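You operate a simulated robot arm through the tools that you are given. There is no shell and no other tool.

The job below is to be done with a simulated robot arm. You get a single attempt, and the scene is never put back.

JOB
Set the grip gap that the test card names.
Fine: slide the lower limit stop to that mark, shut the guard, run the crosshead down to the stop, then zero.

It is judged by the outcome, as a careful person would: the job done as asked, and still so three seconds after it is handed in. It fails if anything else is knocked over, pushed out of place, dropped, spilled or broken.

ROBOT AND FRAMES
A 7-joint arm with a two-finger parallel gripper, fixed in place. Base frame: the origin is at the foot of the arm, x ahead of it, y to its left, z up; the work surface is at about z = 0.76. Lengths are in m, angles in rad, forces in N, time in s.
Its first joint turns from -2.897 to 2.897 rad. Payload 4.4 kg.
Tool frame: the origin (TCP) lies between the finger pads and is the grasp point; the fingertips stand 0.023 m ahead of it; z points along the fingers, y is the line along which they close. The gripper opens to 0.094 m. The fingers are 0.038 m wide and 0.01 m thick; the gripper's body (0.054 by 0.096 m) begins 0.039 m behind the TCP.
Orientation is that of the tool frame in the base frame, as a unit quaternion [w, x, y, z]. With the fingers straight down and closing along the base's y, the tool's x points along the base's -x, its y along +y and its z along -z.

CONTROLS
- The arm moves only by the tool move_arm. Its argument "series" is a list of rows, each a list of 7 numbers: the turn, a rotation vector about the tool's x, y, z in units of 6 degrees (1.0 is 6 degrees), then the shift along the tool's x, y, z in units of 30 mm (1.0 is 30 mm), then the opening, from 0 (shut) to 1 (fully open). In form: [[ax, ay, az, dx, dy, dz, claw], ...]. A call has 1 to 20 rows; each row shifts and turns the commanded pose from where the row before left it, along the tool's axes as they then stand. A call with a number of a shift or a turn outside -1 to 1 is refused whole. Rows are played at 5 a second. More than 0.05 m and 0.15 rad between two rows, or a gripper value outside its range, and nothing of the call is played. A pose out of reach is approached as far as the arm can. The call stops where the force on the tool passes 50 N (or 10 N more than at its start, if that is more) or the arm is blocked; 0.2 s more then pass. Each finger travels about 0.072 m/s and halts on what it meets, pressing with about 30 N; the grip force reading is that of the motor and also rises with nothing between the fingers. The clock runs only during rows and for 0.2 s after the last one: add rows that do not move to give the fingers time. It gives the time, the measured TCP pose, the force on the tool (base axes), the opening and the grip force at its end, in the units of the frame above (readings bear some noise), with the torque about the TCP (base axes, N m) and any sound that the robot's microphone picked up.
- Cameras (640 x 400 px; columns grow to the right, rows downward): "scene" is fixed at [0.0485, 0.4996, 1.4835]; the picture's right is [-0.21, -0.98, 0.00], its down [-0.52, 0.11, -0.85] and it looks along [0.83, -0.17, -0.53] (base axes); focal length 333 px, centre (320, 200). "wrist" rides on the gripper at [0.086, 0.016, -0.074] in the tool frame; the picture's right is [-0.18, 0.98, 0.00], its down [-0.58, -0.11, -0.81] and it looks along [-0.79, -0.15, 0.59] (tool axes); focal length 243 px, centre (320, 200). There is no depth. A picture from a camera that has moved, and an enlarged one, comes with that camera's place and axes in the base frame and with its lens.
- capture(camera): a new picture of that camera. The clock stands still meanwhile.
- enlarge(camera, box): a new picture of the part [left, top, right, bottom] of that camera's present view, enlarged. The clock stands still meanwhile.
- hand_in(): hands the job in; it is judged then, once.

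Places have to be worked out from the pictures, the camera data and where the tool is seen. Open the gripper and draw the arm clear of the work before you hand the job in, unless the task says otherwise.

The tools are called after "Call:" as name(argument=value, ...) on one line, values as JSON. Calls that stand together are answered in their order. move_arm: Moves the arm, as the interface text tells. Its arguments: {"type":"object","properties":{"series":{"type":"array"}},"required":["series"]} The other tools are called the same way: capture (camera) takes a picture; enlarge (camera, box) takes an enlarged picture of a part of a camera's view; hand_in () hands the job in.

At the start:

```text
clock: 0.0
ee_pos: [0.6932, 0.1025, 1.2464]
tcp_rot: [0.001, 0.0, 1.0, 0.001]
ft_force: [1.0, 0.0, 0.0]
torque: [-0.03, 0.01, -0.01]
finger_gap: 0.0939
grasp_force: 0.1
```

scene: 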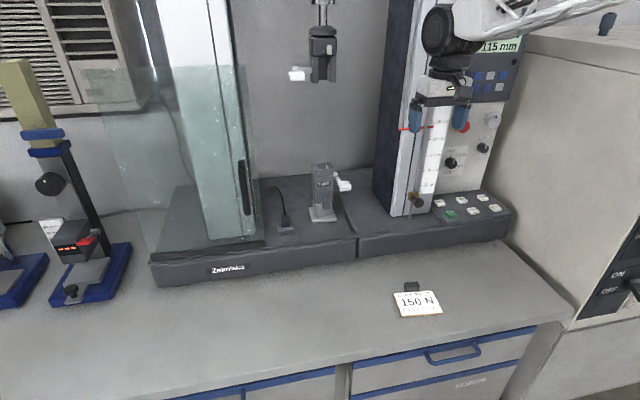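
wrist: 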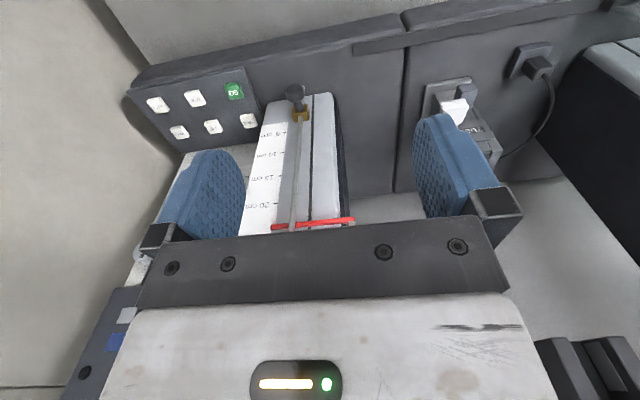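

The scene shows a testing machine with a guard open on the left, a scale column, buttons, and a card reading "150 N". I'll enlarge several parts to read details first.

Call:
enlarge(camera="scene", box=[370, 260, 470, 330])

Call:
enlarge(camera="scene", box=[380, 60, 520, 230])

Call:
enlarge(camera="scene", box=[130, 50, 290, 280])

Call:
enlarge(camera="scene", box=[270, 0, 380, 240])

Call:
enlarge(camera="wrist", box=[120, 60, 370, 240])

```text
5.71 times, centred on (420, 295) of scene
camera zoom: at [0.0485, 0.4996, 1.4835], right [-0.21, -0.98, 0.0], down [-0.52, 0.11, -0.85], along [0.83, -0.17, -0.53], focal length 1901 px, centre (-251, -343)
```

zoom: 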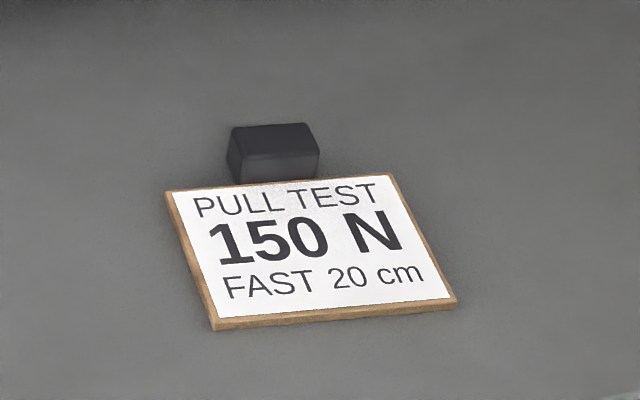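

```text
2.35 times, centred on (450, 145) of scene
camera zoom: at [0.0485, 0.4996, 1.4835], right [-0.21, -0.98, 0.0], down [-0.52, 0.11, -0.85], along [0.83, -0.17, -0.53], focal length 783 px, centre (14, 329)
```

zoom: 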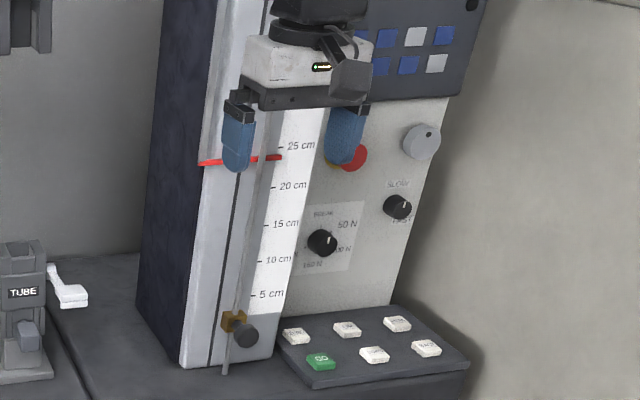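

```text
1.74 times, centred on (210, 165) of scene
camera zoom: at [0.0485, 0.4996, 1.4835], right [-0.21, -0.98, 0.0], down [-0.52, 0.11, -0.85], along [0.83, -0.17, -0.53], focal length 578 px, centre (511, 261)
```

zoom: 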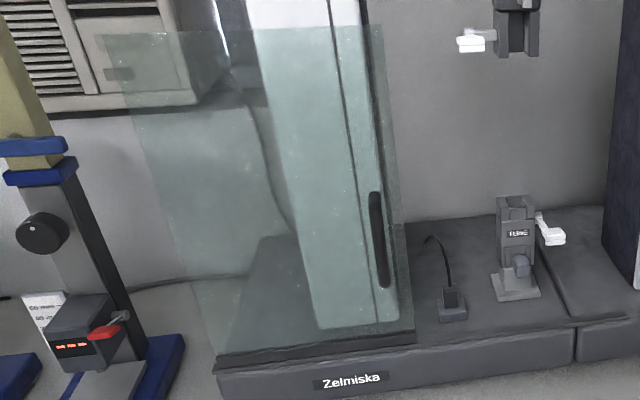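

```text
1.67 times, centred on (325, 120) of scene
camera zoom: at [0.0485, 0.4996, 1.4835], right [-0.21, -0.98, 0.0], down [-0.52, 0.11, -0.85], along [0.83, -0.17, -0.53], focal length 554 px, centre (312, 333)
```

zoom: 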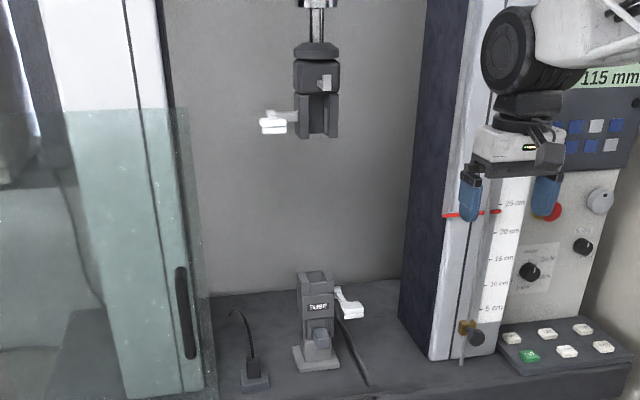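

```text
2.22 times, centred on (245, 150) of wrist
camera zoom: at [0.6071, 0.1184, 1.3206], right [0.18, 0.98, 0.0], down [0.58, -0.11, 0.81], along [0.79, -0.15, -0.59], focal length 539 px, centre (487, 311)
```

zoom: 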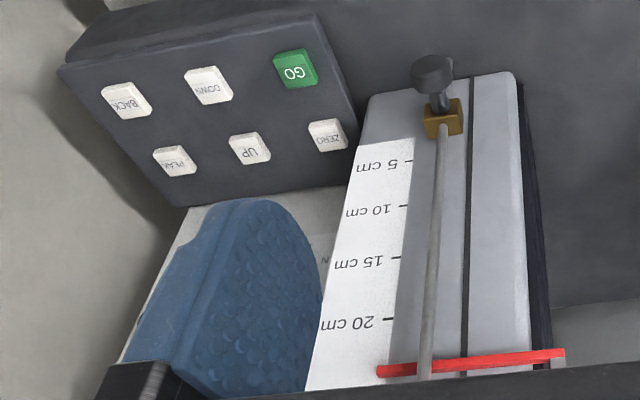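

The card reads "PULL TEST 150 N FAST 20 cm", so the gap is 20 cm. The stop (brass block with dark knob) is near (0.805, 0.045, 0.955), and the 20 cm mark is at z≈1.13. I'll tilt the tool forward about 48° so the wrist camera looks level at the scale.

Call:
move_arm(series=[[0, -1, 0, 0, 0, 0, 1], [0, -1, 0, 0, 0, 0, 1], [0, -1, 0, 0, 0, 0, 1], [0, -1, 0, 0, 0, 0, 1], [0, -1, 0, 0, 0, 0, 1], [0, -1, 0, 0, 0, 0, 1], [0, -1, 0, 0, 0, 0, 1], [0, -1, 0, 0, 0, 0, 1], [0, 0, 0, 0, 0, 0, 1]])

```text
clock: 2.0
ee_pos: [0.6942, 0.101, 1.246]
tcp_rot: [0.406, 0.0, 0.914, 0.0]
ft_force: [0.2, -0.3, -0.5]
torque: [0.0, 0.0, -0.01]
finger_gap: 0.0938
grasp_force: 0.0
```

The tool is tilted at about 48°. I'll look through both cameras now.

Call:
capture(camera="wrist")

Call:
capture(camera="scene")

```text
taken
camera wrist: at [0.5804, 0.1182, 1.2313], right [0.12, 0.98, 0.14], down [-0.21, -0.11, 0.97], along [0.97, -0.15, 0.19], focal length 243 px, centre (320, 200)
```

wrist: 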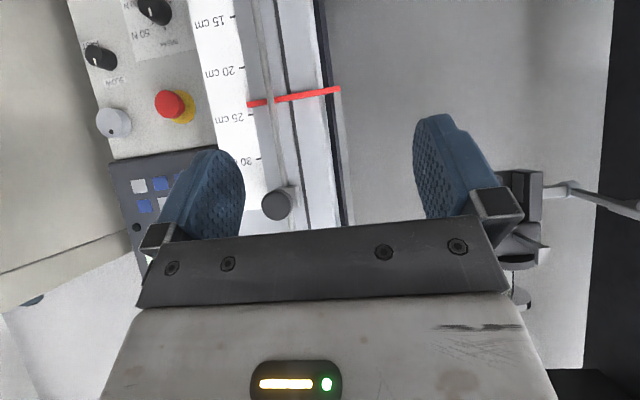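

```text
taken
```

scene: 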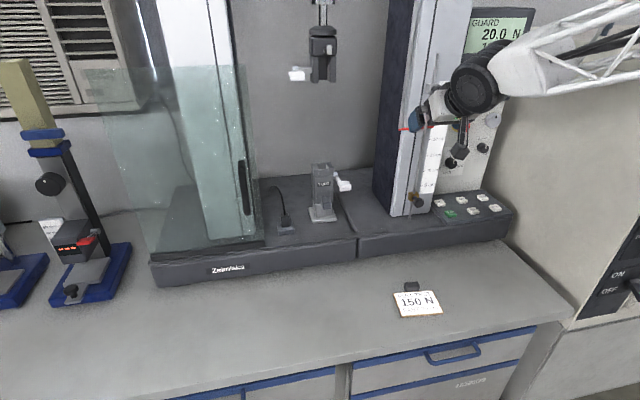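

The display reads "GUARD … 20.0 N", and there is also an upper stop above the pointer. I'll enlarge the display and scale for detail.

Call:
enlarge(camera="scene", box=[380, 0, 540, 100])

Call:
enlarge(camera="wrist", box=[180, 0, 360, 230])

Call:
enlarge(camera="scene", box=[390, 110, 450, 220])

```text
4.00 times, centred on (460, 50) of scene
camera zoom: at [0.0485, 0.4996, 1.4835], right [-0.21, -0.98, 0.0], down [-0.52, 0.11, -0.85], along [0.83, -0.17, -0.53], focal length 1330 px, centre (-240, 800)
```

zoom: 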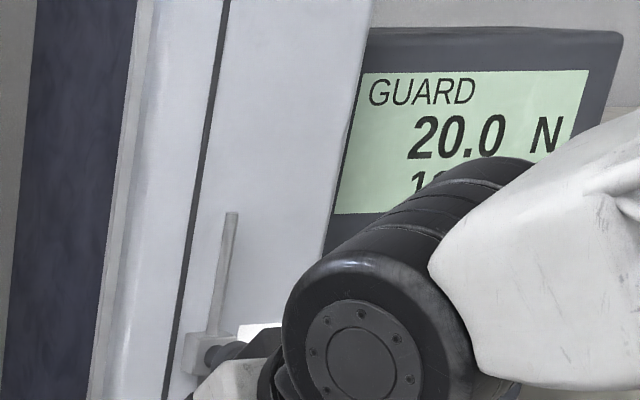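

```text
1.74 times, centred on (270, 115) of wrist
camera zoom: at [0.5804, 0.1182, 1.2313], right [0.12, 0.98, 0.14], down [-0.21, -0.11, 0.97], along [0.97, -0.15, 0.19], focal length 422 px, centre (407, 348)
```

zoom: 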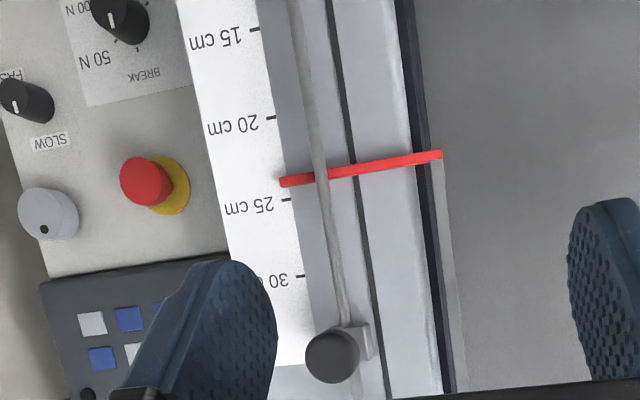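

```text
3.64 times, centred on (420, 165) of scene
camera zoom: at [0.0485, 0.4996, 1.4835], right [-0.21, -0.98, 0.0], down [-0.52, 0.11, -0.85], along [0.83, -0.17, -0.53], focal length 1210 px, centre (-44, 327)
```

zoom: 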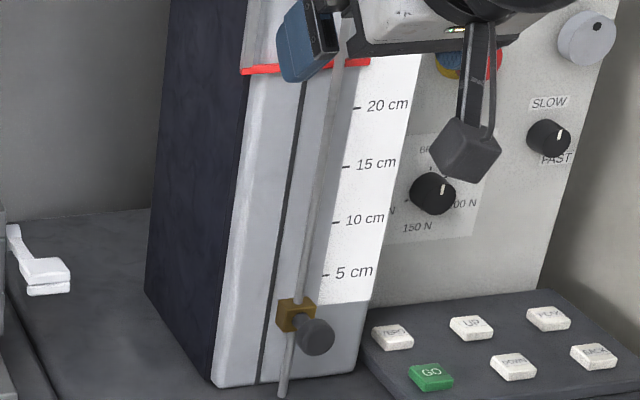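

The pointer reads about 24 cm now, and this matches the real grip gap (about 0.237 m from the scene rays). I'll lower the open hand in front of the lower stop at a safe distance to localise its knob.

Call:
move_arm(series=[[0, 0, 0, 0.907, -0.278, 0.819, 1], [0, 0, 0, 0.907, -0.278, 0.819, 1], [0, 0, 0, 0.907, -0.278, 0.819, 1], [0, 0, 0, 0.907, -0.278, 0.819, 1], [0, 0, 0, 0.907, -0.278, 0.819, 1], [0, 0, 0, 0.907, -0.278, 0.819, 1], [0, 0, 0, 0, 0, 0, 1]])

Call:
capture(camera="wrist")

Call:
capture(camera="scene")

```text
clock: 3.6
ee_pos: [0.6921, 0.0536, 1.0266]
tcp_rot: [0.406, -0.001, 0.914, 0.001]
ft_force: [0.8, -0.2, 0.3]
torque: [0.05, 0.01, -0.01]
finger_gap: 0.0941
grasp_force: 0.1
```

```text
taken
camera wrist: at [0.5794, 0.0692, 1.0117], right [0.12, 0.98, 0.14], down [-0.21, -0.11, 0.97], along [0.97, -0.15, 0.19], focal length 243 px, centre (320, 200)
```

wrist: 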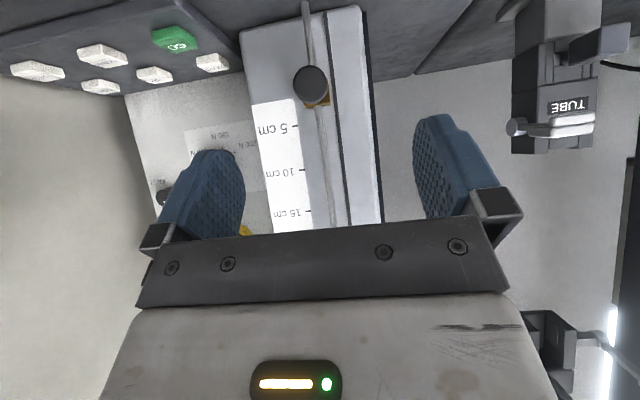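

```text
taken
```

scene: 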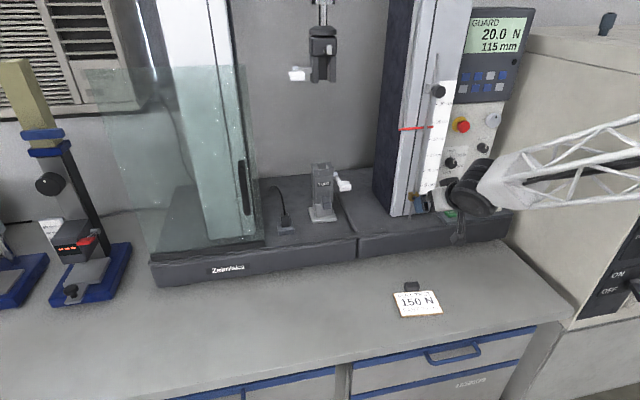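

The display now shows GUARD, 20.0 N, 115 mm. I'll enlarge the stop to measure the knob and the block.

Call:
enlarge(camera="wrist", box=[240, 40, 400, 140])

Call:
enlarge(camera="scene", box=[380, 60, 480, 220])

```text
4.00 times, centred on (320, 90) of wrist
camera zoom: at [0.5794, 0.0692, 1.0117], right [0.12, 0.98, 0.14], down [-0.21, -0.11, 0.97], along [0.97, -0.15, 0.19], focal length 970 px, centre (320, 640)
```

zoom: 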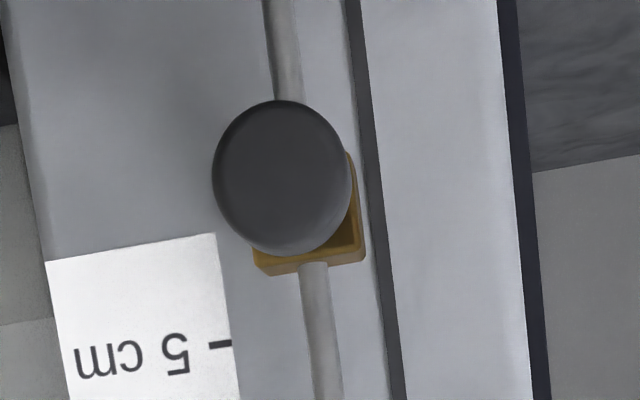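

```text
2.50 times, centred on (430, 140) of scene
camera zoom: at [0.0485, 0.4996, 1.4835], right [-0.21, -0.98, 0.0], down [-0.52, 0.11, -0.85], along [0.83, -0.17, -0.53], focal length 832 px, centre (45, 350)
```

zoom: 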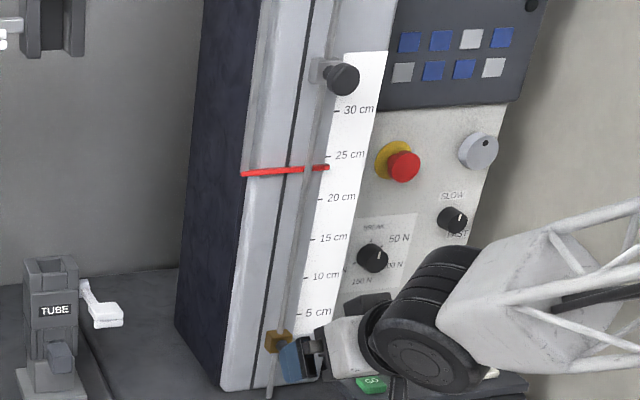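

The knob's face triangulates to (0.807, 0.041, 0.952), with a diameter of about 28 mm. I'll move to a standoff in front of it with the fingers open and straddling it.

Call:
move_arm(series=[[0, 0, 0, 0.1375, -0.105, 0.775, 1], [0, 0, 0, 0.1375, -0.105, 0.775, 1], [0, 0, 0, 0.1375, -0.105, 0.775, 1], [0, 0, 0, 0.1375, -0.105, 0.775, 1], [0, 0, 0, 0, 0, 0, 1]])

Call:
capture(camera="wrist")

Call:
enlarge(camera="scene", box=[380, 140, 500, 240])

```text
clock: 4.8
ee_pos: [0.7521, 0.0386, 0.954]
tcp_rot: [0.407, 0.0, 0.914, 0.0]
ft_force: [0.2, 0.4, 0.0]
torque: [0.0, -0.01, 0.02]
finger_gap: 0.0941
grasp_force: 0.1
```

```text
taken
camera wrist: at [0.6383, 0.0556, 0.9387], right [0.12, 0.98, 0.14], down [-0.21, -0.11, 0.97], along [0.97, -0.15, 0.19], focal length 243 px, centre (320, 200)
```

wrist: 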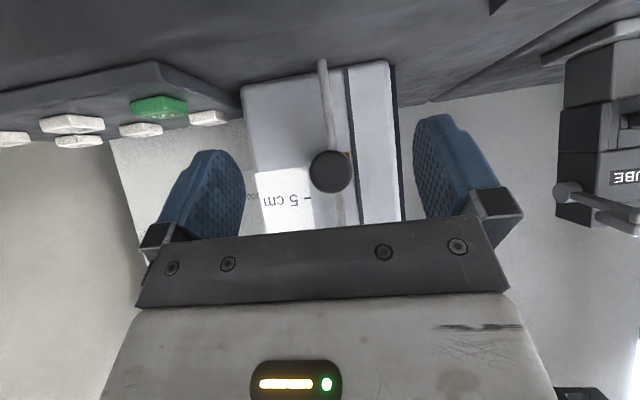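

```text
4.00 times, centred on (440, 190) of scene
camera zoom: at [0.0485, 0.4996, 1.4835], right [-0.21, -0.98, 0.0], down [-0.52, 0.11, -0.85], along [0.83, -0.17, -0.53], focal length 1330 px, centre (-160, 240)
```

zoom: 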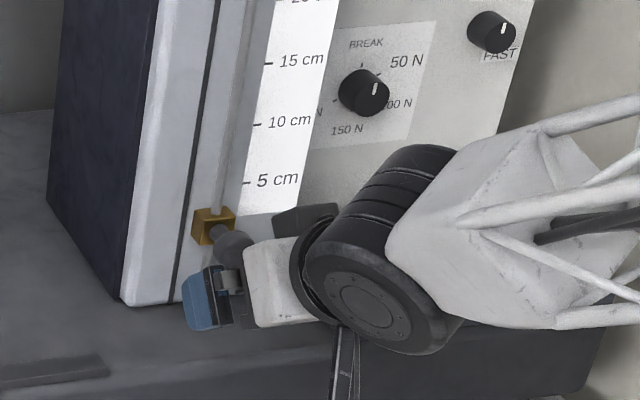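

The knob is at about (0.807, 0.040, 0.953), centred between the fingers. I'll advance straight in along base x by 60 mm with the gripper open.

Call:
move_arm(series=[[0, 0, 0, -0.439, 0.017, 0.502, 1], [0, 0, 0, -0.439, 0.017, 0.502, 1], [0, 0, 0, -0.439, 0.017, 0.502, 1], [0, 0, 0, 0, 0, 0, 1]])

Call:
capture(camera="wrist")

Call:
enlarge(camera="scene", box=[380, 140, 500, 240])

```text
clock: 5.8
ee_pos: [0.8125, 0.0405, 0.9518]
tcp_rot: [0.406, 0.0, 0.914, 0.0]
ft_force: [-0.3, -0.7, -0.4]
torque: [-0.01, -0.03, -0.01]
finger_gap: 0.094
grasp_force: 0.1
```

```text
taken
camera wrist: at [0.6992, 0.0578, 0.9371], right [0.12, 0.98, 0.14], down [-0.21, -0.11, 0.97], along [0.97, -0.15, 0.19], focal length 243 px, centre (320, 200)
```

wrist: 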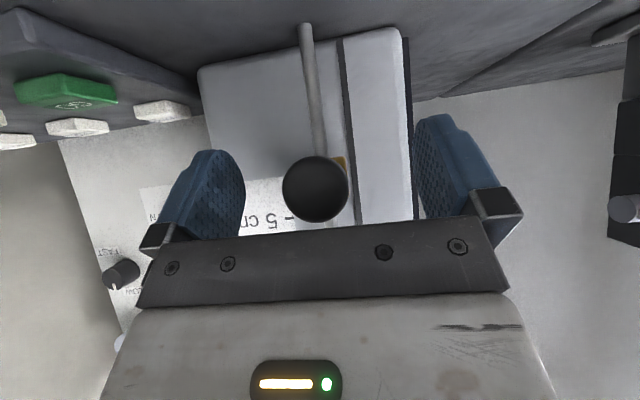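

```text
4.00 times, centred on (440, 190) of scene
camera zoom: at [0.0485, 0.4996, 1.4835], right [-0.21, -0.98, 0.0], down [-0.52, 0.11, -0.85], along [0.83, -0.17, -0.53], focal length 1330 px, centre (-160, 240)
```

zoom: 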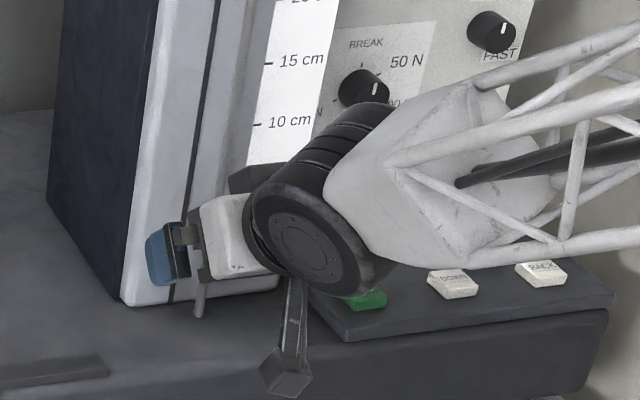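

The knob sits between the fingers at the grasp point (TCP 0.8125, 0.0405, 0.952). I'll close the gripper.

Call:
move_arm(series=[[0, 0, 0, 0, 0, 0, 0], [0, 0, 0, 0, 0, 0, 0], [0, 0, 0, 0, 0, 0, 0], [0, 0, 0, 0, 0, 0, 0], [0, 0, 0, 0, 0, 0, 0]])

Call:
capture(camera="wrist")

```text
clock: 7.0
ee_pos: [0.8119, 0.0395, 0.9521]
tcp_rot: [0.407, 0.0, 0.914, 0.0]
ft_force: [4.0, -43.5, 0.1]
torque: [0.11, 0.01, -0.01]
finger_gap: 0.0284
grasp_force: 45.3
```

```text
taken
camera wrist: at [0.6991, 0.0567, 0.9372], right [0.12, 0.98, 0.14], down [-0.21, -0.11, 0.97], along [0.97, -0.15, 0.19], focal length 243 px, centre (320, 200)
```

wrist: 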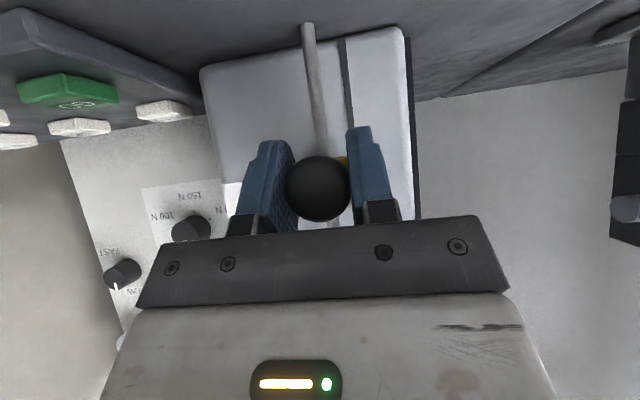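

The knob is gripped (gap 28.4 mm), but there is a −43 N side load because the hand is about 1 mm off-centre. I'll ease the command toward −y to relieve it.

Call:
move_arm(series=[[0, 0, 0, 0, -0.03, 0, 0], [0, 0, 0, 0, 0, 0, 0]])

```text
clock: 7.6
ee_pos: [0.8125, 0.0405, 0.9516]
tcp_rot: [0.407, 0.0, 0.914, 0.0]
ft_force: [-3.2, -36.4, 0.2]
torque: [0.03, 0.01, 0.01]
finger_gap: 0.0282
grasp_force: 44.9
```

Going that way reduced the load (about 8 N/mm). I'll continue a few more mm in −y.

Call:
move_arm(series=[[0, 0, 0, 0, -0.06, 0, 0], [0, 0, 0, 0, -0.06, 0, 0], [0, 0, 0, 0, 0, 0, 0]])

```text
clock: 8.5
ee_pos: [0.8131, 0.0399, 0.9497]
tcp_rot: [0.407, -0.002, 0.913, 0.0]
ft_force: [-4.7, 20.0, 0.7]
torque: [-0.04, -0.02, -0.01]
finger_gap: 0.0286
grasp_force: 45.2
stopped in row 3: the force on the tool passed its limit at 54 N (the readings are from after the stop); the commanded pose is now the measured one
```

The limit tripped, and the load is now +20 N with the command reset to the measured pose. I'll take a rest row to see the settled load.

Call:
move_arm(series=[[0, 0, 0, 0, 0, 0, 0], [0, 0, 0, 0, 0, 0, 0]])

Call:
capture(camera="wrist")

```text
clock: 9.1
ee_pos: [0.8127, 0.0402, 0.9519]
tcp_rot: [0.407, -0.002, 0.913, 0.001]
ft_force: [-6.8, 32.3, 0.1]
torque: [-0.05, -0.03, 0.03]
finger_gap: 0.0285
grasp_force: 45.3
```

```text
taken
camera wrist: at [0.6991, 0.0558, 0.9366], right [0.12, 0.98, 0.14], down [-0.21, -0.11, 0.97], along [0.97, -0.14, 0.19], focal length 243 px, centre (320, 200)
```

wrist: 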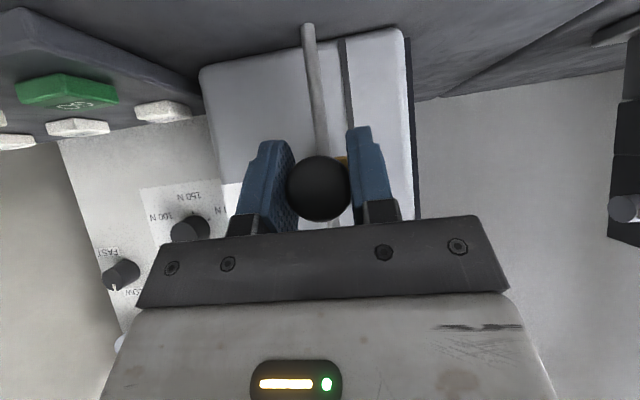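

The load settled at +32 N, so the centre lies slightly back in +y. I'll use a tiny correction.

Call:
move_arm(series=[[0, 0, 0, 0, 0.02, 0, 0], [0, 0, 0, 0, 0, 0, 0]])

```text
clock: 9.7
ee_pos: [0.812, 0.04, 0.9518]
tcp_rot: [0.407, -0.002, 0.913, 0.001]
ft_force: [4.5, 32.3, -0.7]
torque: [-0.04, -0.07, 0.0]
finger_gap: 0.0284
grasp_force: 45.8
```

The side load has not changed yet; I'll move another ~1 mm in +y.

Call:
move_arm(series=[[0, 0, 0, 0, 0.04, 0, 0], [0, 0, 0, 0, 0, 0, 0]])

```text
clock: 10.3
ee_pos: [0.813, 0.0401, 0.9503]
tcp_rot: [0.406, 0.0, 0.914, -0.001]
ft_force: [12.3, -3.9, 0.8]
torque: [0.0, 0.1, -0.03]
finger_gap: 0.0284
grasp_force: 45.1
```

Side load is now nearly nil. I'll try lifting the stop 10 mm and read the force.

Call:
move_arm(series=[[0, 0, 0, -0.124, 0, -0.112, 0], [0, 0, 0, -0.124, 0, -0.112, 0], [0, 0, 0, 0, 0, 0, 0]])

Call:
capture(camera="wrist")

```text
clock: 11.1
ee_pos: [0.8115, 0.0404, 0.9622]
tcp_rot: [0.407, -0.001, 0.913, 0.001]
ft_force: [26.5, -32.8, -1.1]
torque: [0.06, -0.03, 0.05]
finger_gap: 0.0284
grasp_force: 44.3
```

```text
taken
camera wrist: at [0.699, 0.0562, 0.9478], right [0.12, 0.98, 0.14], down [-0.21, -0.11, 0.97], along [0.97, -0.15, 0.19], focal length 243 px, centre (320, 200)
```

wrist: 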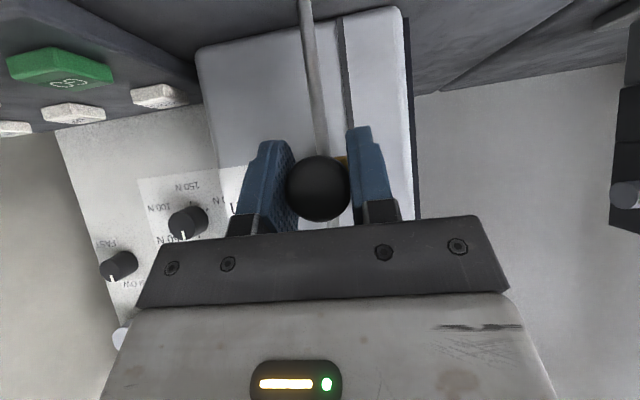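

The stop follows the hand (vertical force about 1 N), but lateral preload builds up. I'll correct x by +1 mm and y by −1 mm while lifting a further 10 mm.

Call:
move_arm(series=[[0, 0, 0, -0.022, -0.035, 0.025, 0], [0, 0, 0, -0.124, 0, -0.112, 0], [0, 0, 0, -0.124, 0, -0.112, 0], [0, 0, 0, 0, 0, 0, 0]])

```text
clock: 12.1
ee_pos: [0.8127, 0.0395, 0.9701]
tcp_rot: [0.407, -0.001, 0.913, 0.001]
ft_force: [-25.2, -4.3, -0.1]
torque: [0.01, 0.44, 0.01]
finger_gap: 0.0285
grasp_force: 45.1
```

Lateral x load flipped to −25 N, so I'm within half a millimetre. I'll soften the grip by commanding an opening just at the knob's width and correct x slightly, then see the loads.

Call:
move_arm(series=[[0, 0, 0, 0.011, 0, -0.012, 0.28], [0, 0, 0, 0, 0, 0, 0.28]])

```text
clock: 12.7
ee_pos: [0.8114, 0.0403, 0.9722]
tcp_rot: [0.407, -0.003, 0.913, 0.002]
ft_force: [-17.4, -1.9, 0.1]
torque: [-0.01, 0.06, -0.03]
finger_gap: 0.0285
grasp_force: 45.0
```

Loads are fine now. I'll continue lifting in 20 mm increments.

Call:
move_arm(series=[[0, 0, 0, -0.124, 0, -0.112, 0], [0, 0, 0, -0.124, 0, -0.112, 0], [0, 0, 0, -0.124, 0, -0.112, 0], [0, 0, 0, -0.124, 0, -0.112, 0], [0, 0, 0, 0, 0, 0, 0]])

```text
clock: 13.9
ee_pos: [0.8126, 0.0405, 0.9917]
tcp_rot: [0.407, -0.002, 0.913, 0.001]
ft_force: [-14.9, 12.1, 0.1]
torque: [-0.01, -0.23, 0.04]
finger_gap: 0.0286
grasp_force: 44.9
```

The lift works with moderate loads (about 15 N). I'll continue with 30 mm.

Call:
move_arm(series=[[0, 0, 0, -0.124, 0, -0.112, 0], [0, 0, 0, -0.124, 0, -0.112, 0], [0, 0, 0, -0.124, 0, -0.112, 0], [0, 0, 0, -0.124, 0, -0.112, 0], [0, 0, 0, -0.124, 0, -0.112, 0], [0, 0, 0, -0.124, 0, -0.112, 0], [0, 0, 0, 0, 0, 0, 0]])

```text
clock: 15.5
ee_pos: [0.8132, 0.0403, 1.0224]
tcp_rot: [0.407, -0.002, 0.913, 0.001]
ft_force: [34.7, 25.2, 0.9]
torque: [-0.05, -0.08, -0.15]
finger_gap: 0.0282
grasp_force: 45.0
```

Loads rose to x +35, y +25 N. I'll relieve them with a sub-millimetre correction and continue 20 mm.

Call:
move_arm(series=[[0, 0, 0, -0.014, 0.023, 0.015, 0], [0, 0, 0, 0, 0, 0, 0]])

```text
clock: 16.1
ee_pos: [0.8123, 0.0394, 1.0196]
tcp_rot: [0.406, -0.001, 0.914, 0.001]
ft_force: [-1.2, 17.5, -0.1]
torque: [-0.02, 0.02, 0.04]
finger_gap: 0.0283
grasp_force: 45.2
```

Loads are relieved. I'll continue lifting 30 mm.

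Call:
move_arm(series=[[0, 0, 0, -0.124, 0.01, -0.112, 0], [0, 0, 0, -0.124, 0, -0.112, 0], [0, 0, 0, -0.124, 0, -0.112, 0], [0, 0, 0, -0.124, 0, -0.112, 0], [0, 0, 0, -0.124, 0, -0.112, 0], [0, 0, 0, -0.124, 0, -0.112, 0], [0, 0, 0, 0, 0, 0, 0]])

```text
clock: 17.7
ee_pos: [0.8126, 0.0406, 1.0516]
tcp_rot: [0.408, 0.0, 0.913, -0.001]
ft_force: [-9.6, -34.6, -0.6]
torque: [0.08, 0.09, -0.05]
finger_gap: 0.0286
grasp_force: 45.2
```

The y load is −35 N, so I'll shift −y slightly and lift another 20 mm.

Call:
move_arm(series=[[0, 0, 0, 0, -0.025, 0, 0], [0, 0, 0, -0.124, 0, -0.112, 0], [0, 0, 0, -0.124, 0, -0.112, 0], [0, 0, 0, -0.124, 0, -0.112, 0], [0, 0, 0, -0.124, 0, -0.112, 0], [0, 0, 0, 0, 0, 0, 0]])

```text
clock: 19.1
ee_pos: [0.8129, 0.0403, 1.0709]
tcp_rot: [0.406, -0.002, 0.914, 0.001]
ft_force: [16.7, 0.7, 0.7]
torque: [0.02, -0.16, 0.01]
finger_gap: 0.0288
grasp_force: 44.7
```

Good, loads are small. I'll lift 30 mm more to about z = 1.10 and then look.

Call:
move_arm(series=[[0, 0, 0, -0.13, 0, -0.106, 0], [0, 0, 0, -0.124, 0, -0.112, 0], [0, 0, 0, -0.124, 0, -0.112, 0], [0, 0, 0, -0.124, 0, -0.112, 0], [0, 0, 0, -0.124, 0, -0.112, 0], [0, 0, 0, -0.124, 0, -0.112, 0], [0, 0, 0, 0, 0, 0, 0]])

Call:
capture(camera="wrist")

Call:
enlarge(camera="scene", box=[380, 60, 500, 220])

```text
clock: 20.7
ee_pos: [0.8111, 0.0397, 1.1025]
tcp_rot: [0.408, -0.002, 0.913, 0.001]
ft_force: [9.6, 11.5, -0.1]
torque: [-0.01, -0.3, 0.0]
finger_gap: 0.0284
grasp_force: 45.3
```

```text
taken
camera wrist: at [0.6989, 0.0559, 1.0882], right [0.12, 0.98, 0.14], down [-0.21, -0.11, 0.97], along [0.97, -0.14, 0.19], focal length 243 px, centre (320, 200)
```

wrist: 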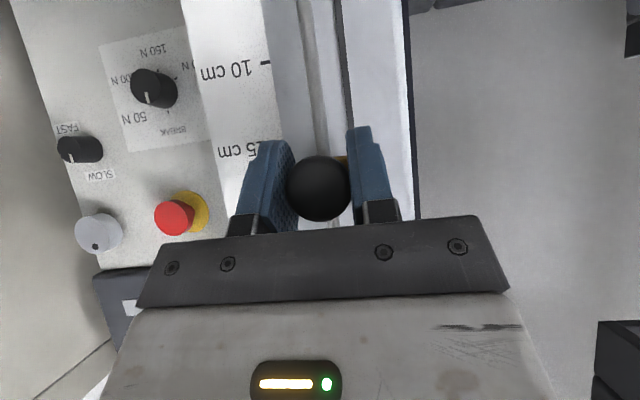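

```text
2.50 times, centred on (440, 140) of scene
camera zoom: at [0.0485, 0.4996, 1.4835], right [-0.21, -0.98, 0.0], down [-0.52, 0.11, -0.85], along [0.83, -0.17, -0.53], focal length 832 px, centre (20, 350)
```

zoom: 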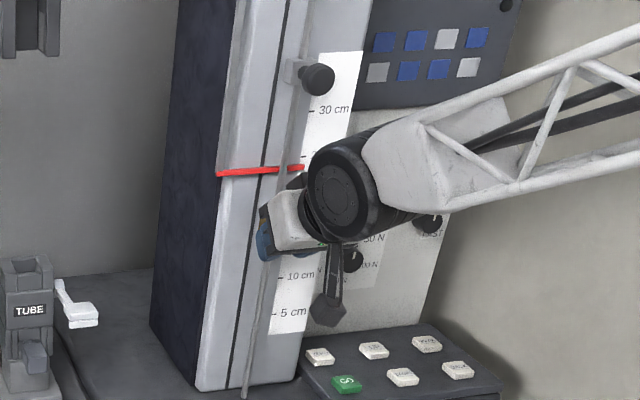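

The stop is now carried at z≈1.102. The 10 cm tick triangulates to z = 1.030, so 20 cm is z = 1.130. I'll lift 27.5 mm more to set the stop's centre on the 20 cm mark.

Call:
move_arm(series=[[0, 0, 0, -0.136, 0, -0.1228, 0], [0, 0, 0, -0.136, 0, -0.1228, 0], [0, 0, 0, -0.136, 0, -0.1228, 0], [0, 0, 0, -0.136, 0, -0.1228, 0], [0, 0, 0, -0.136, 0, -0.1228, 0], [0, 0, 0, 0, 0, 0, 0], [0, 0, 0, 0, 0, 0, 0]])

Call:
capture(camera="wrist")

Call:
enlarge(camera="scene", box=[380, 60, 500, 220])

```text
clock: 22.3
ee_pos: [0.8125, 0.0406, 1.1291]
tcp_rot: [0.406, -0.001, 0.914, 0.001]
ft_force: [-19.8, 29.0, -23.8]
torque: [0.37, 0.35, 0.14]
finger_gap: 0.0284
grasp_force: 45.0
```

```text
taken
camera wrist: at [0.6987, 0.0558, 1.1151], right [0.12, 0.98, 0.14], down [-0.21, -0.11, 0.97], along [0.97, -0.14, 0.19], focal length 243 px, centre (320, 200)
```

wrist: 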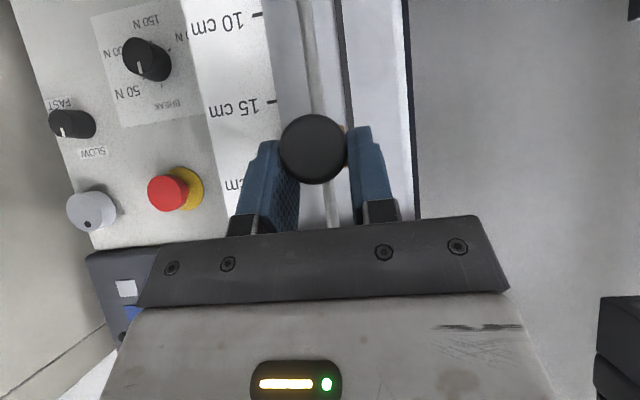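

```text
2.50 times, centred on (440, 140) of scene
camera zoom: at [0.0485, 0.4996, 1.4835], right [-0.21, -0.98, 0.0], down [-0.52, 0.11, -0.85], along [0.83, -0.17, -0.53], focal length 832 px, centre (20, 350)
```

zoom: 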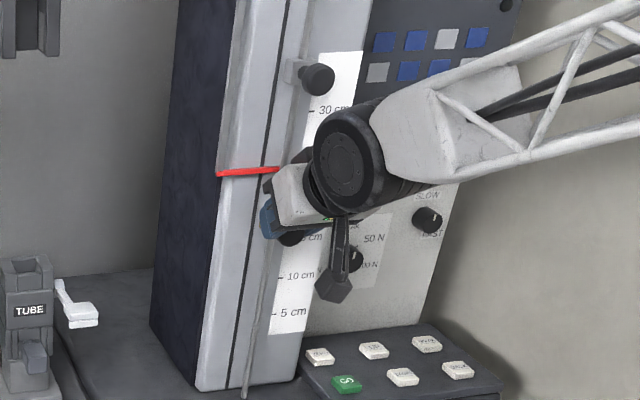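

The knob slipped about 16 mm down in the fingers: vertical load is −24 N and the torque matches a force at the knob, so the stop met resistance with its centre at z≈1.113. I'll open the gripper, back straight out, and look.

Call:
move_arm(series=[[0, 0, 0, 0, 0, 0, 0.5], [0, 0, 0, 0, 0, 0, 0.8], [0, 0, 0, 0, 0, 0, 1], [0, 0, 0, 0, 0, 0, 1], [0, 0, 0, 0.447, 0, -0.495, 1], [0, 0, 0, 0.447, 0, -0.495, 1], [0, 0, 0, 0.447, 0, -0.495, 1], [0, 0, 0, 0.447, 0, -0.495, 1], [0, 0, 0, 0.447, 0, -0.495, 1], [0, 0, 0, 0, 0, 0, 1]])

Call:
capture(camera="wrist")

Call:
enlarge(camera="scene", box=[380, 60, 500, 220])

```text
clock: 24.5
ee_pos: [0.7127, 0.0405, 1.1288]
tcp_rot: [0.407, -0.002, 0.913, 0.001]
ft_force: [0.4, -1.1, 0.2]
torque: [0.01, 0.0, 0.0]
finger_gap: 0.094
grasp_force: 0.2
```

```text
taken
camera wrist: at [0.5992, 0.0559, 1.1148], right [0.12, 0.98, 0.14], down [-0.21, -0.11, 0.97], along [0.97, -0.14, 0.19], focal length 243 px, centre (320, 200)
```

wrist: 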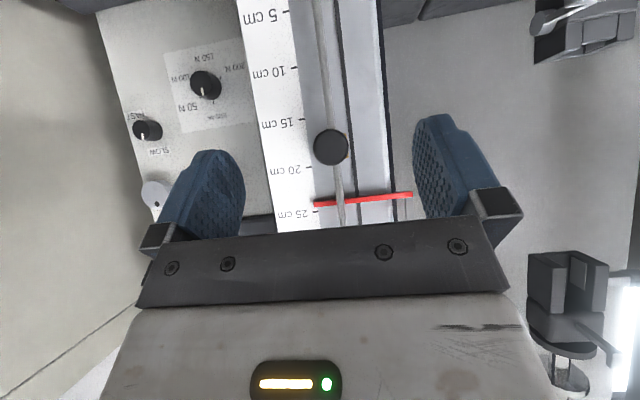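

```text
2.50 times, centred on (440, 140) of scene
camera zoom: at [0.0485, 0.4996, 1.4835], right [-0.21, -0.98, 0.0], down [-0.52, 0.11, -0.85], along [0.83, -0.17, -0.53], focal length 832 px, centre (20, 350)
```

zoom: 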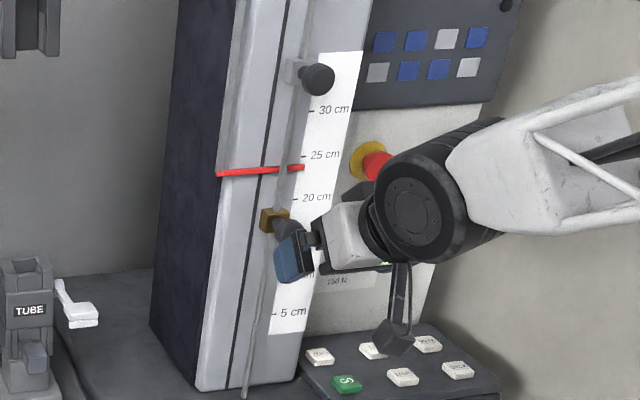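

The stop stayed where I left it, a bit below 20 cm. I'll enlarge to read its position against the scale and see what's between it and the pointer.

Call:
enlarge(camera="wrist", box=[240, 80, 420, 230])

Call:
enlarge(camera="scene", box=[400, 100, 450, 170])

```text
2.67 times, centred on (330, 155) of wrist
camera zoom: at [0.5992, 0.0559, 1.1148], right [0.12, 0.98, 0.14], down [-0.21, -0.11, 0.97], along [0.97, -0.14, 0.19], focal length 647 px, centre (293, 320)
```

zoom: 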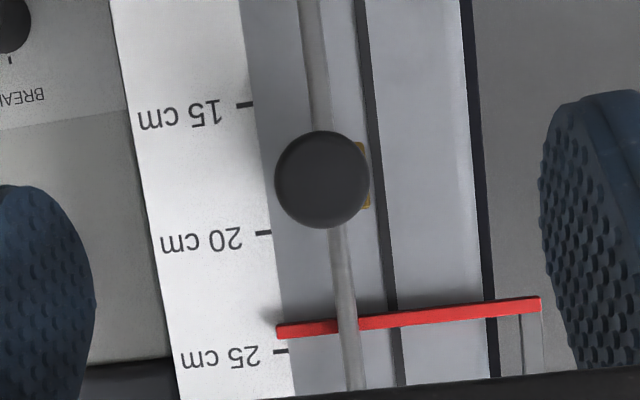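

```text
5.71 times, centred on (425, 135) of scene
camera zoom: at [0.0485, 0.4996, 1.4835], right [-0.21, -0.98, 0.0], down [-0.52, 0.11, -0.85], along [0.83, -0.17, -0.53], focal length 1901 px, centre (-280, 571)
```

zoom: 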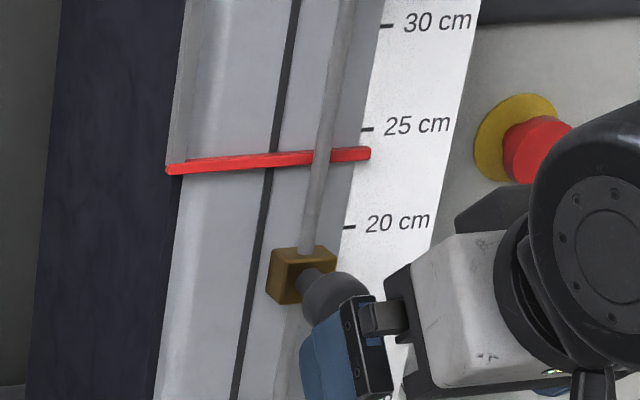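

The stop's block spans z≈1.102–1.123 (centre 18.2 cm) with nothing visible between it and the pointer at 24 cm. I'll re-grip the knob at its present height and lift in small steps while watching the vertical force.

Call:
move_arm(series=[[0, 0, 0, 0.42, 0, 0.38, 1], [0, 0, 0, -0.447, 0, 0.495, 1], [0, 0, 0, -0.447, 0, 0.495, 1], [0, 0, 0, -0.447, 0, 0.495, 1], [0, 0, 0, -0.447, 0, 0.495, 1], [0, 0, 0, -0.447, 0, 0.495, 1], [0, 0, 0, 0, 0, 0, 1], [0, 0, 0, 0, 0, 0, 0], [0, 0, 0, 0, 0, 0, 0], [0, 0, 0, 0, 0, 0, 0], [0, 0, 0, 0, 0, 0, 0]])

Call:
capture(camera="wrist")

```text
clock: 26.9
ee_pos: [0.8135, 0.0409, 1.1115]
tcp_rot: [0.408, -0.002, 0.913, 0.001]
ft_force: [3.0, 10.3, -0.7]
torque: [-0.01, 0.04, 0.0]
finger_gap: 0.0286
grasp_force: 44.9
```

```text
taken
camera wrist: at [0.6998, 0.0559, 1.0985], right [0.12, 0.98, 0.14], down [-0.21, -0.11, 0.97], along [0.97, -0.14, 0.19], focal length 243 px, centre (320, 200)
```

wrist: 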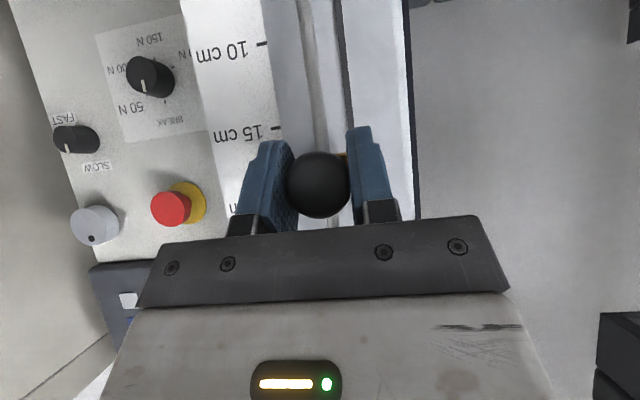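

The knob is re-gripped with low loads (knob centred at z≈1.111). I'll lift by 5 mm and check the vertical force.

Call:
move_arm(series=[[0, 0, 0, -0.062, 0, -0.056, 0], [0, 0, 0, -0.062, 0, -0.056, 0], [0, 0, 0, 0, 0, 0, 0]])

Call:
capture(camera="wrist")

```text
clock: 27.7
ee_pos: [0.8119, 0.04, 1.1148]
tcp_rot: [0.405, -0.002, 0.914, 0.001]
ft_force: [12.2, 7.3, -32.7]
torque: [-0.02, 0.08, -0.01]
finger_gap: 0.0286
grasp_force: 44.9
```

```text
taken
camera wrist: at [0.6991, 0.056, 1.1014], right [0.12, 0.98, 0.14], down [-0.21, -0.11, 0.97], along [0.97, -0.15, 0.19], focal length 243 px, centre (320, 200)
```

wrist: 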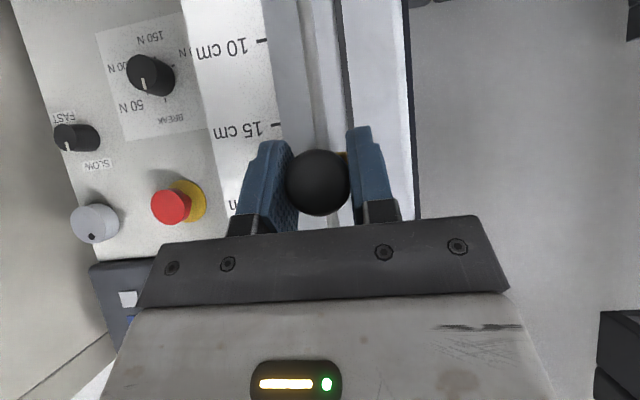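

This is a firm limit: −33 N vertical with the stop's centre stuck at z≈1.113. Its top edge plus the pointer's half thickness comes to about 20 cm, so the crosshead may come to rest at 20 cm with the stop here; I'll check that when it runs down. I'll release and back off for now.

Call:
move_arm(series=[[0, 0, 0, 0, 0, 0, 0.5], [0, 0, 0, 0, 0, 0, 0.8], [0, 0, 0, 0, 0, 0, 1], [0, 0, 0, 0, 0, 0, 1], [0, 0, 0, 0.447, 0, -0.495, 1], [0, 0, 0, 0.447, 0, -0.495, 1], [0, 0, 0, 0.447, 0, -0.495, 1], [0, 0, 0, 0.447, 0, -0.495, 1], [0, 0, 0, 0.447, 0, -0.495, 1], [0, 0, 0, 0.447, 0, -0.495, 1], [0, 0, 0, 0.447, 0, -0.495, 1], [0, 0, 0, 0.447, 0, -0.495, 1], [0, 0, 0, 0, 0, 0, 1]])

Call:
capture(camera="wrist")

Call:
enlarge(camera="scene", box=[400, 100, 450, 170])

Call:
enlarge(camera="scene", box=[200, 130, 350, 280])

```text
clock: 30.5
ee_pos: [0.652, 0.0381, 1.1163]
tcp_rot: [0.408, -0.001, 0.913, 0.001]
ft_force: [-0.5, -0.5, 0.0]
torque: [0.0, -0.01, -0.01]
finger_gap: 0.094
grasp_force: 0.1
```

```text
taken
camera wrist: at [0.5381, 0.0544, 1.1024], right [0.12, 0.98, 0.14], down [-0.21, -0.11, 0.97], along [0.97, -0.14, 0.19], focal length 243 px, centre (320, 200)
```

wrist: 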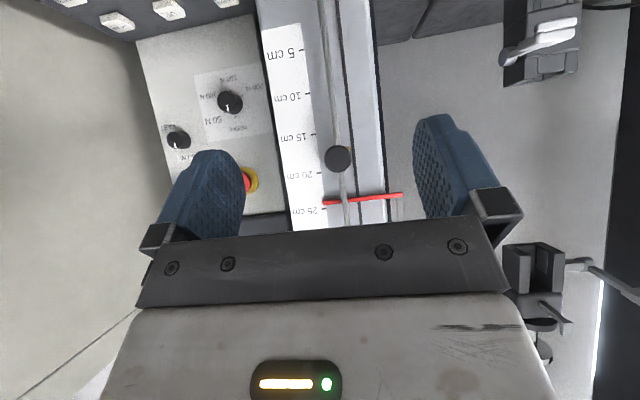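

```text
5.71 times, centred on (425, 135) of scene
camera zoom: at [0.0485, 0.4996, 1.4835], right [-0.21, -0.98, 0.0], down [-0.52, 0.11, -0.85], along [0.83, -0.17, -0.53], focal length 1901 px, centre (-280, 571)
```

zoom: 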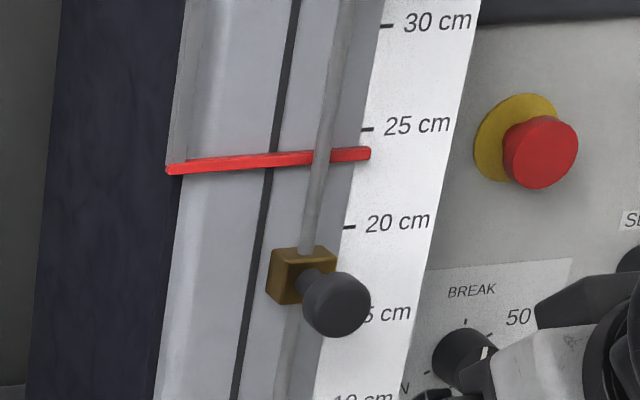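

```text
2.67 times, centred on (275, 205) of scene
camera zoom: at [0.0485, 0.4996, 1.4835], right [-0.21, -0.98, 0.0], down [-0.52, 0.11, -0.85], along [0.83, -0.17, -0.53], focal length 887 px, centre (440, 187)
```

zoom: 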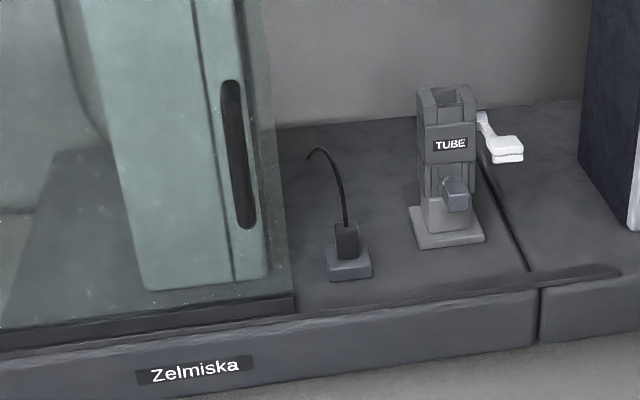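

The stop holds at its limit. Now the guard: its panel lies in plane x≈0.80 (y 0.51–0.81), the handle is near y≈0.54, z≈1.07, and the track runs right to y≈0.14. I'll move left in free space to view the handle with the wrist camera.

Call:
move_arm(series=[[0, 0, 0, 0, 0.95, 0, 1], [0, 0, 0, 0, 0.95, 0, 1], [0, 0, 0, 0, 0.95, 0, 1], [0, 0, 0, 0, 0.95, 0, 1], [0, 0, 0, 0, 0.95, 0, 1], [0, 0, 0, 0, 0.95, 0, 1], [0, 0, 0, 0, 0.95, 0, 1], [0, 0, 0, 0, 0.95, 0, 1], [0, 0, 0, 0, 0.95, 0, 1], [0, 0, 0, 0, 0.95, 0, 1], [0, 0, 0, 0, 0.95, 0, 1], [0, 0, 0, 0, 0.95, 0, 1], [0, 0, 0, 0, 0.95, 0, 1], [0, 0, 0, 0, 0.95, 0, 1], [0, 0, 0, 0, 0, 0, 1]])

Call:
capture(camera="wrist")

Call:
capture(camera="scene")

```text
clock: 33.7
ee_pos: [0.6499, 0.4396, 1.1162]
tcp_rot: [0.408, -0.002, 0.913, 0.001]
ft_force: [0.1, 1.2, 0.6]
torque: [-0.03, 0.0, -0.02]
finger_gap: 0.0941
grasp_force: 0.1
```

```text
taken
camera wrist: at [0.5376, 0.4544, 1.1021], right [0.12, 0.98, 0.14], down [-0.21, -0.11, 0.97], along [0.97, -0.14, 0.19], focal length 243 px, centre (320, 200)
```

wrist: 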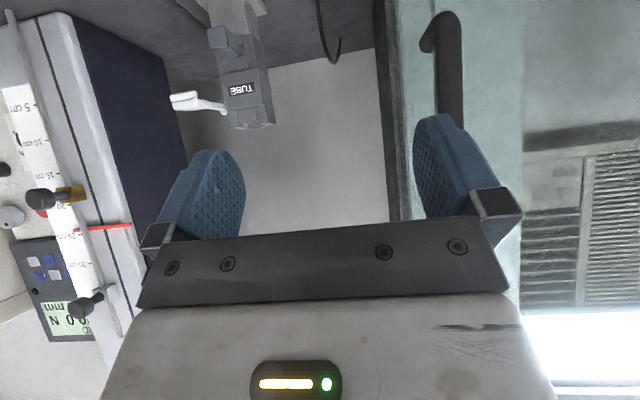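

```text
taken
```

scene: 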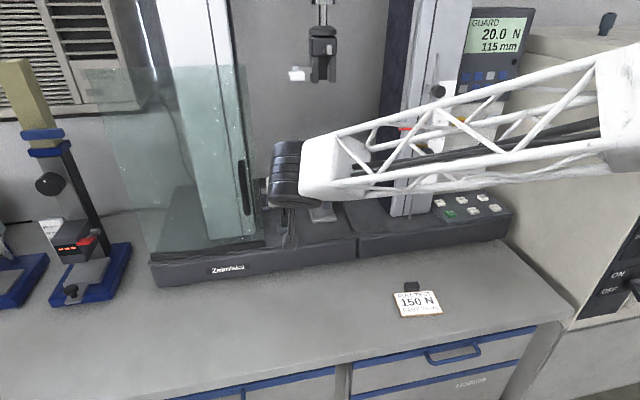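

The wrist view shows the handle (a black hooked bar standing off the glass) and also the stop side-on. I'll enlarge both.

Call:
enlarge(camera="wrist", box=[0, 60, 180, 320])

Call:
enlarge(camera="wrist", box=[360, 0, 520, 220])

```text
1.54 times, centred on (90, 190) of wrist
camera zoom: at [0.5376, 0.4544, 1.1021], right [0.12, 0.98, 0.14], down [-0.21, -0.11, 0.97], along [0.97, -0.14, 0.19], focal length 373 px, centre (674, 215)
```

zoom: 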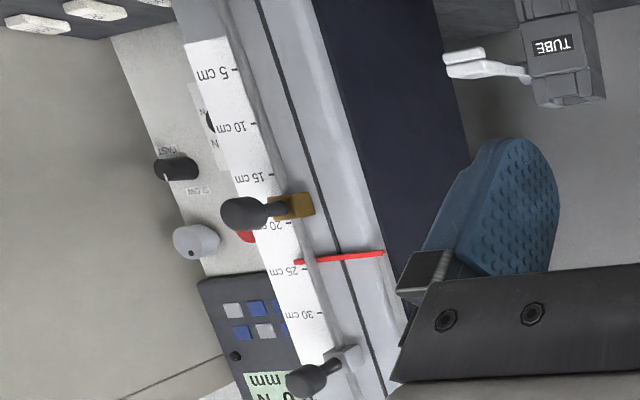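

```text
1.82 times, centred on (440, 110) of wrist
camera zoom: at [0.5376, 0.4544, 1.1021], right [0.12, 0.98, 0.14], down [-0.21, -0.11, 0.97], along [0.97, -0.14, 0.19], focal length 441 px, centre (102, 364)
```

zoom: 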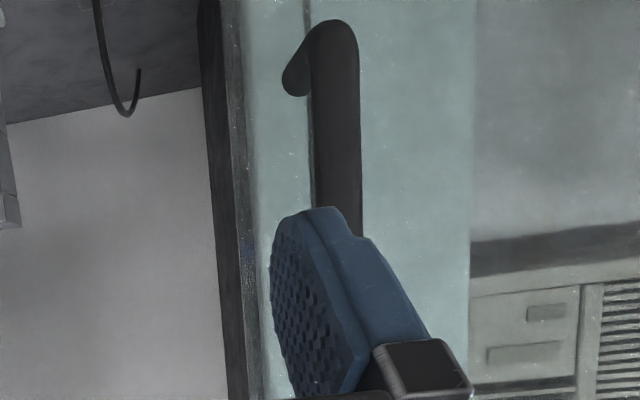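

The handle bar is about 20 mm thick at (0.755, 0.539), spanning z 1.015–1.158, with the glass about 5 cm behind it. I'll line up in front of it at z≈1.087.

Call:
move_arm(series=[[0, 0, 0, 0.18, 0.829, 0.162, 1], [0, 0, 0, 0.18, 0.829, 0.162, 1], [0, 0, 0, 0.18, 0.829, 0.162, 1], [0, 0, 0, 0.18, 0.829, 0.162, 1], [0, 0, 0, 0, 0, 0, 1]])

Call:
capture(camera="wrist")

Call:
enlarge(camera="scene", box=[190, 110, 350, 270])

```text
clock: 34.9
ee_pos: [0.6512, 0.5404, 1.0877]
tcp_rot: [0.407, -0.001, 0.913, 0.001]
ft_force: [0.2, -0.1, 0.3]
torque: [-0.02, -0.02, 0.01]
finger_gap: 0.0939
grasp_force: 0.0
```

```text
taken
camera wrist: at [0.5373, 0.5556, 1.0729], right [0.12, 0.98, 0.14], down [-0.21, -0.11, 0.97], along [0.97, -0.14, 0.19], focal length 243 px, centre (320, 200)
```

wrist: 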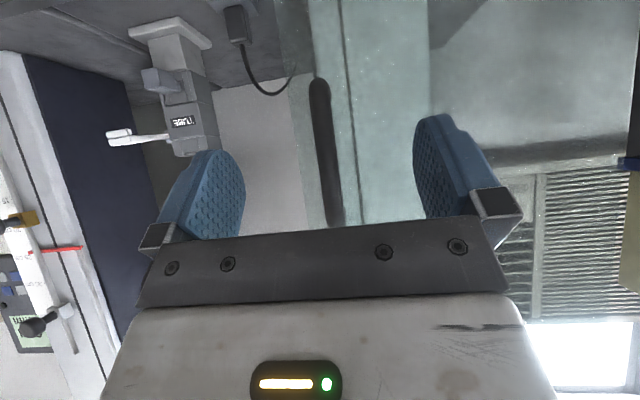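

```text
2.50 times, centred on (270, 190) of scene
camera zoom: at [0.0485, 0.4996, 1.4835], right [-0.21, -0.98, 0.0], down [-0.52, 0.11, -0.85], along [0.83, -0.17, -0.53], focal length 832 px, centre (445, 225)
```

zoom: 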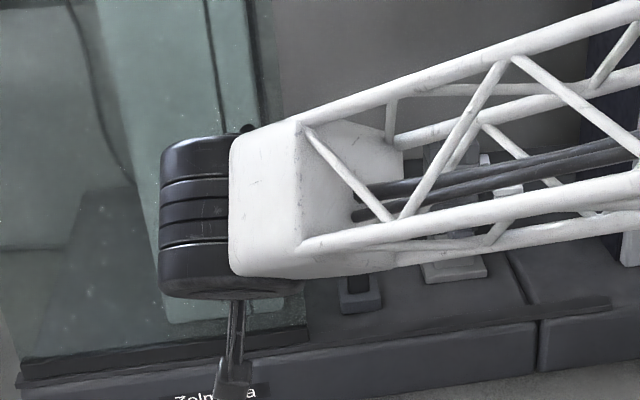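

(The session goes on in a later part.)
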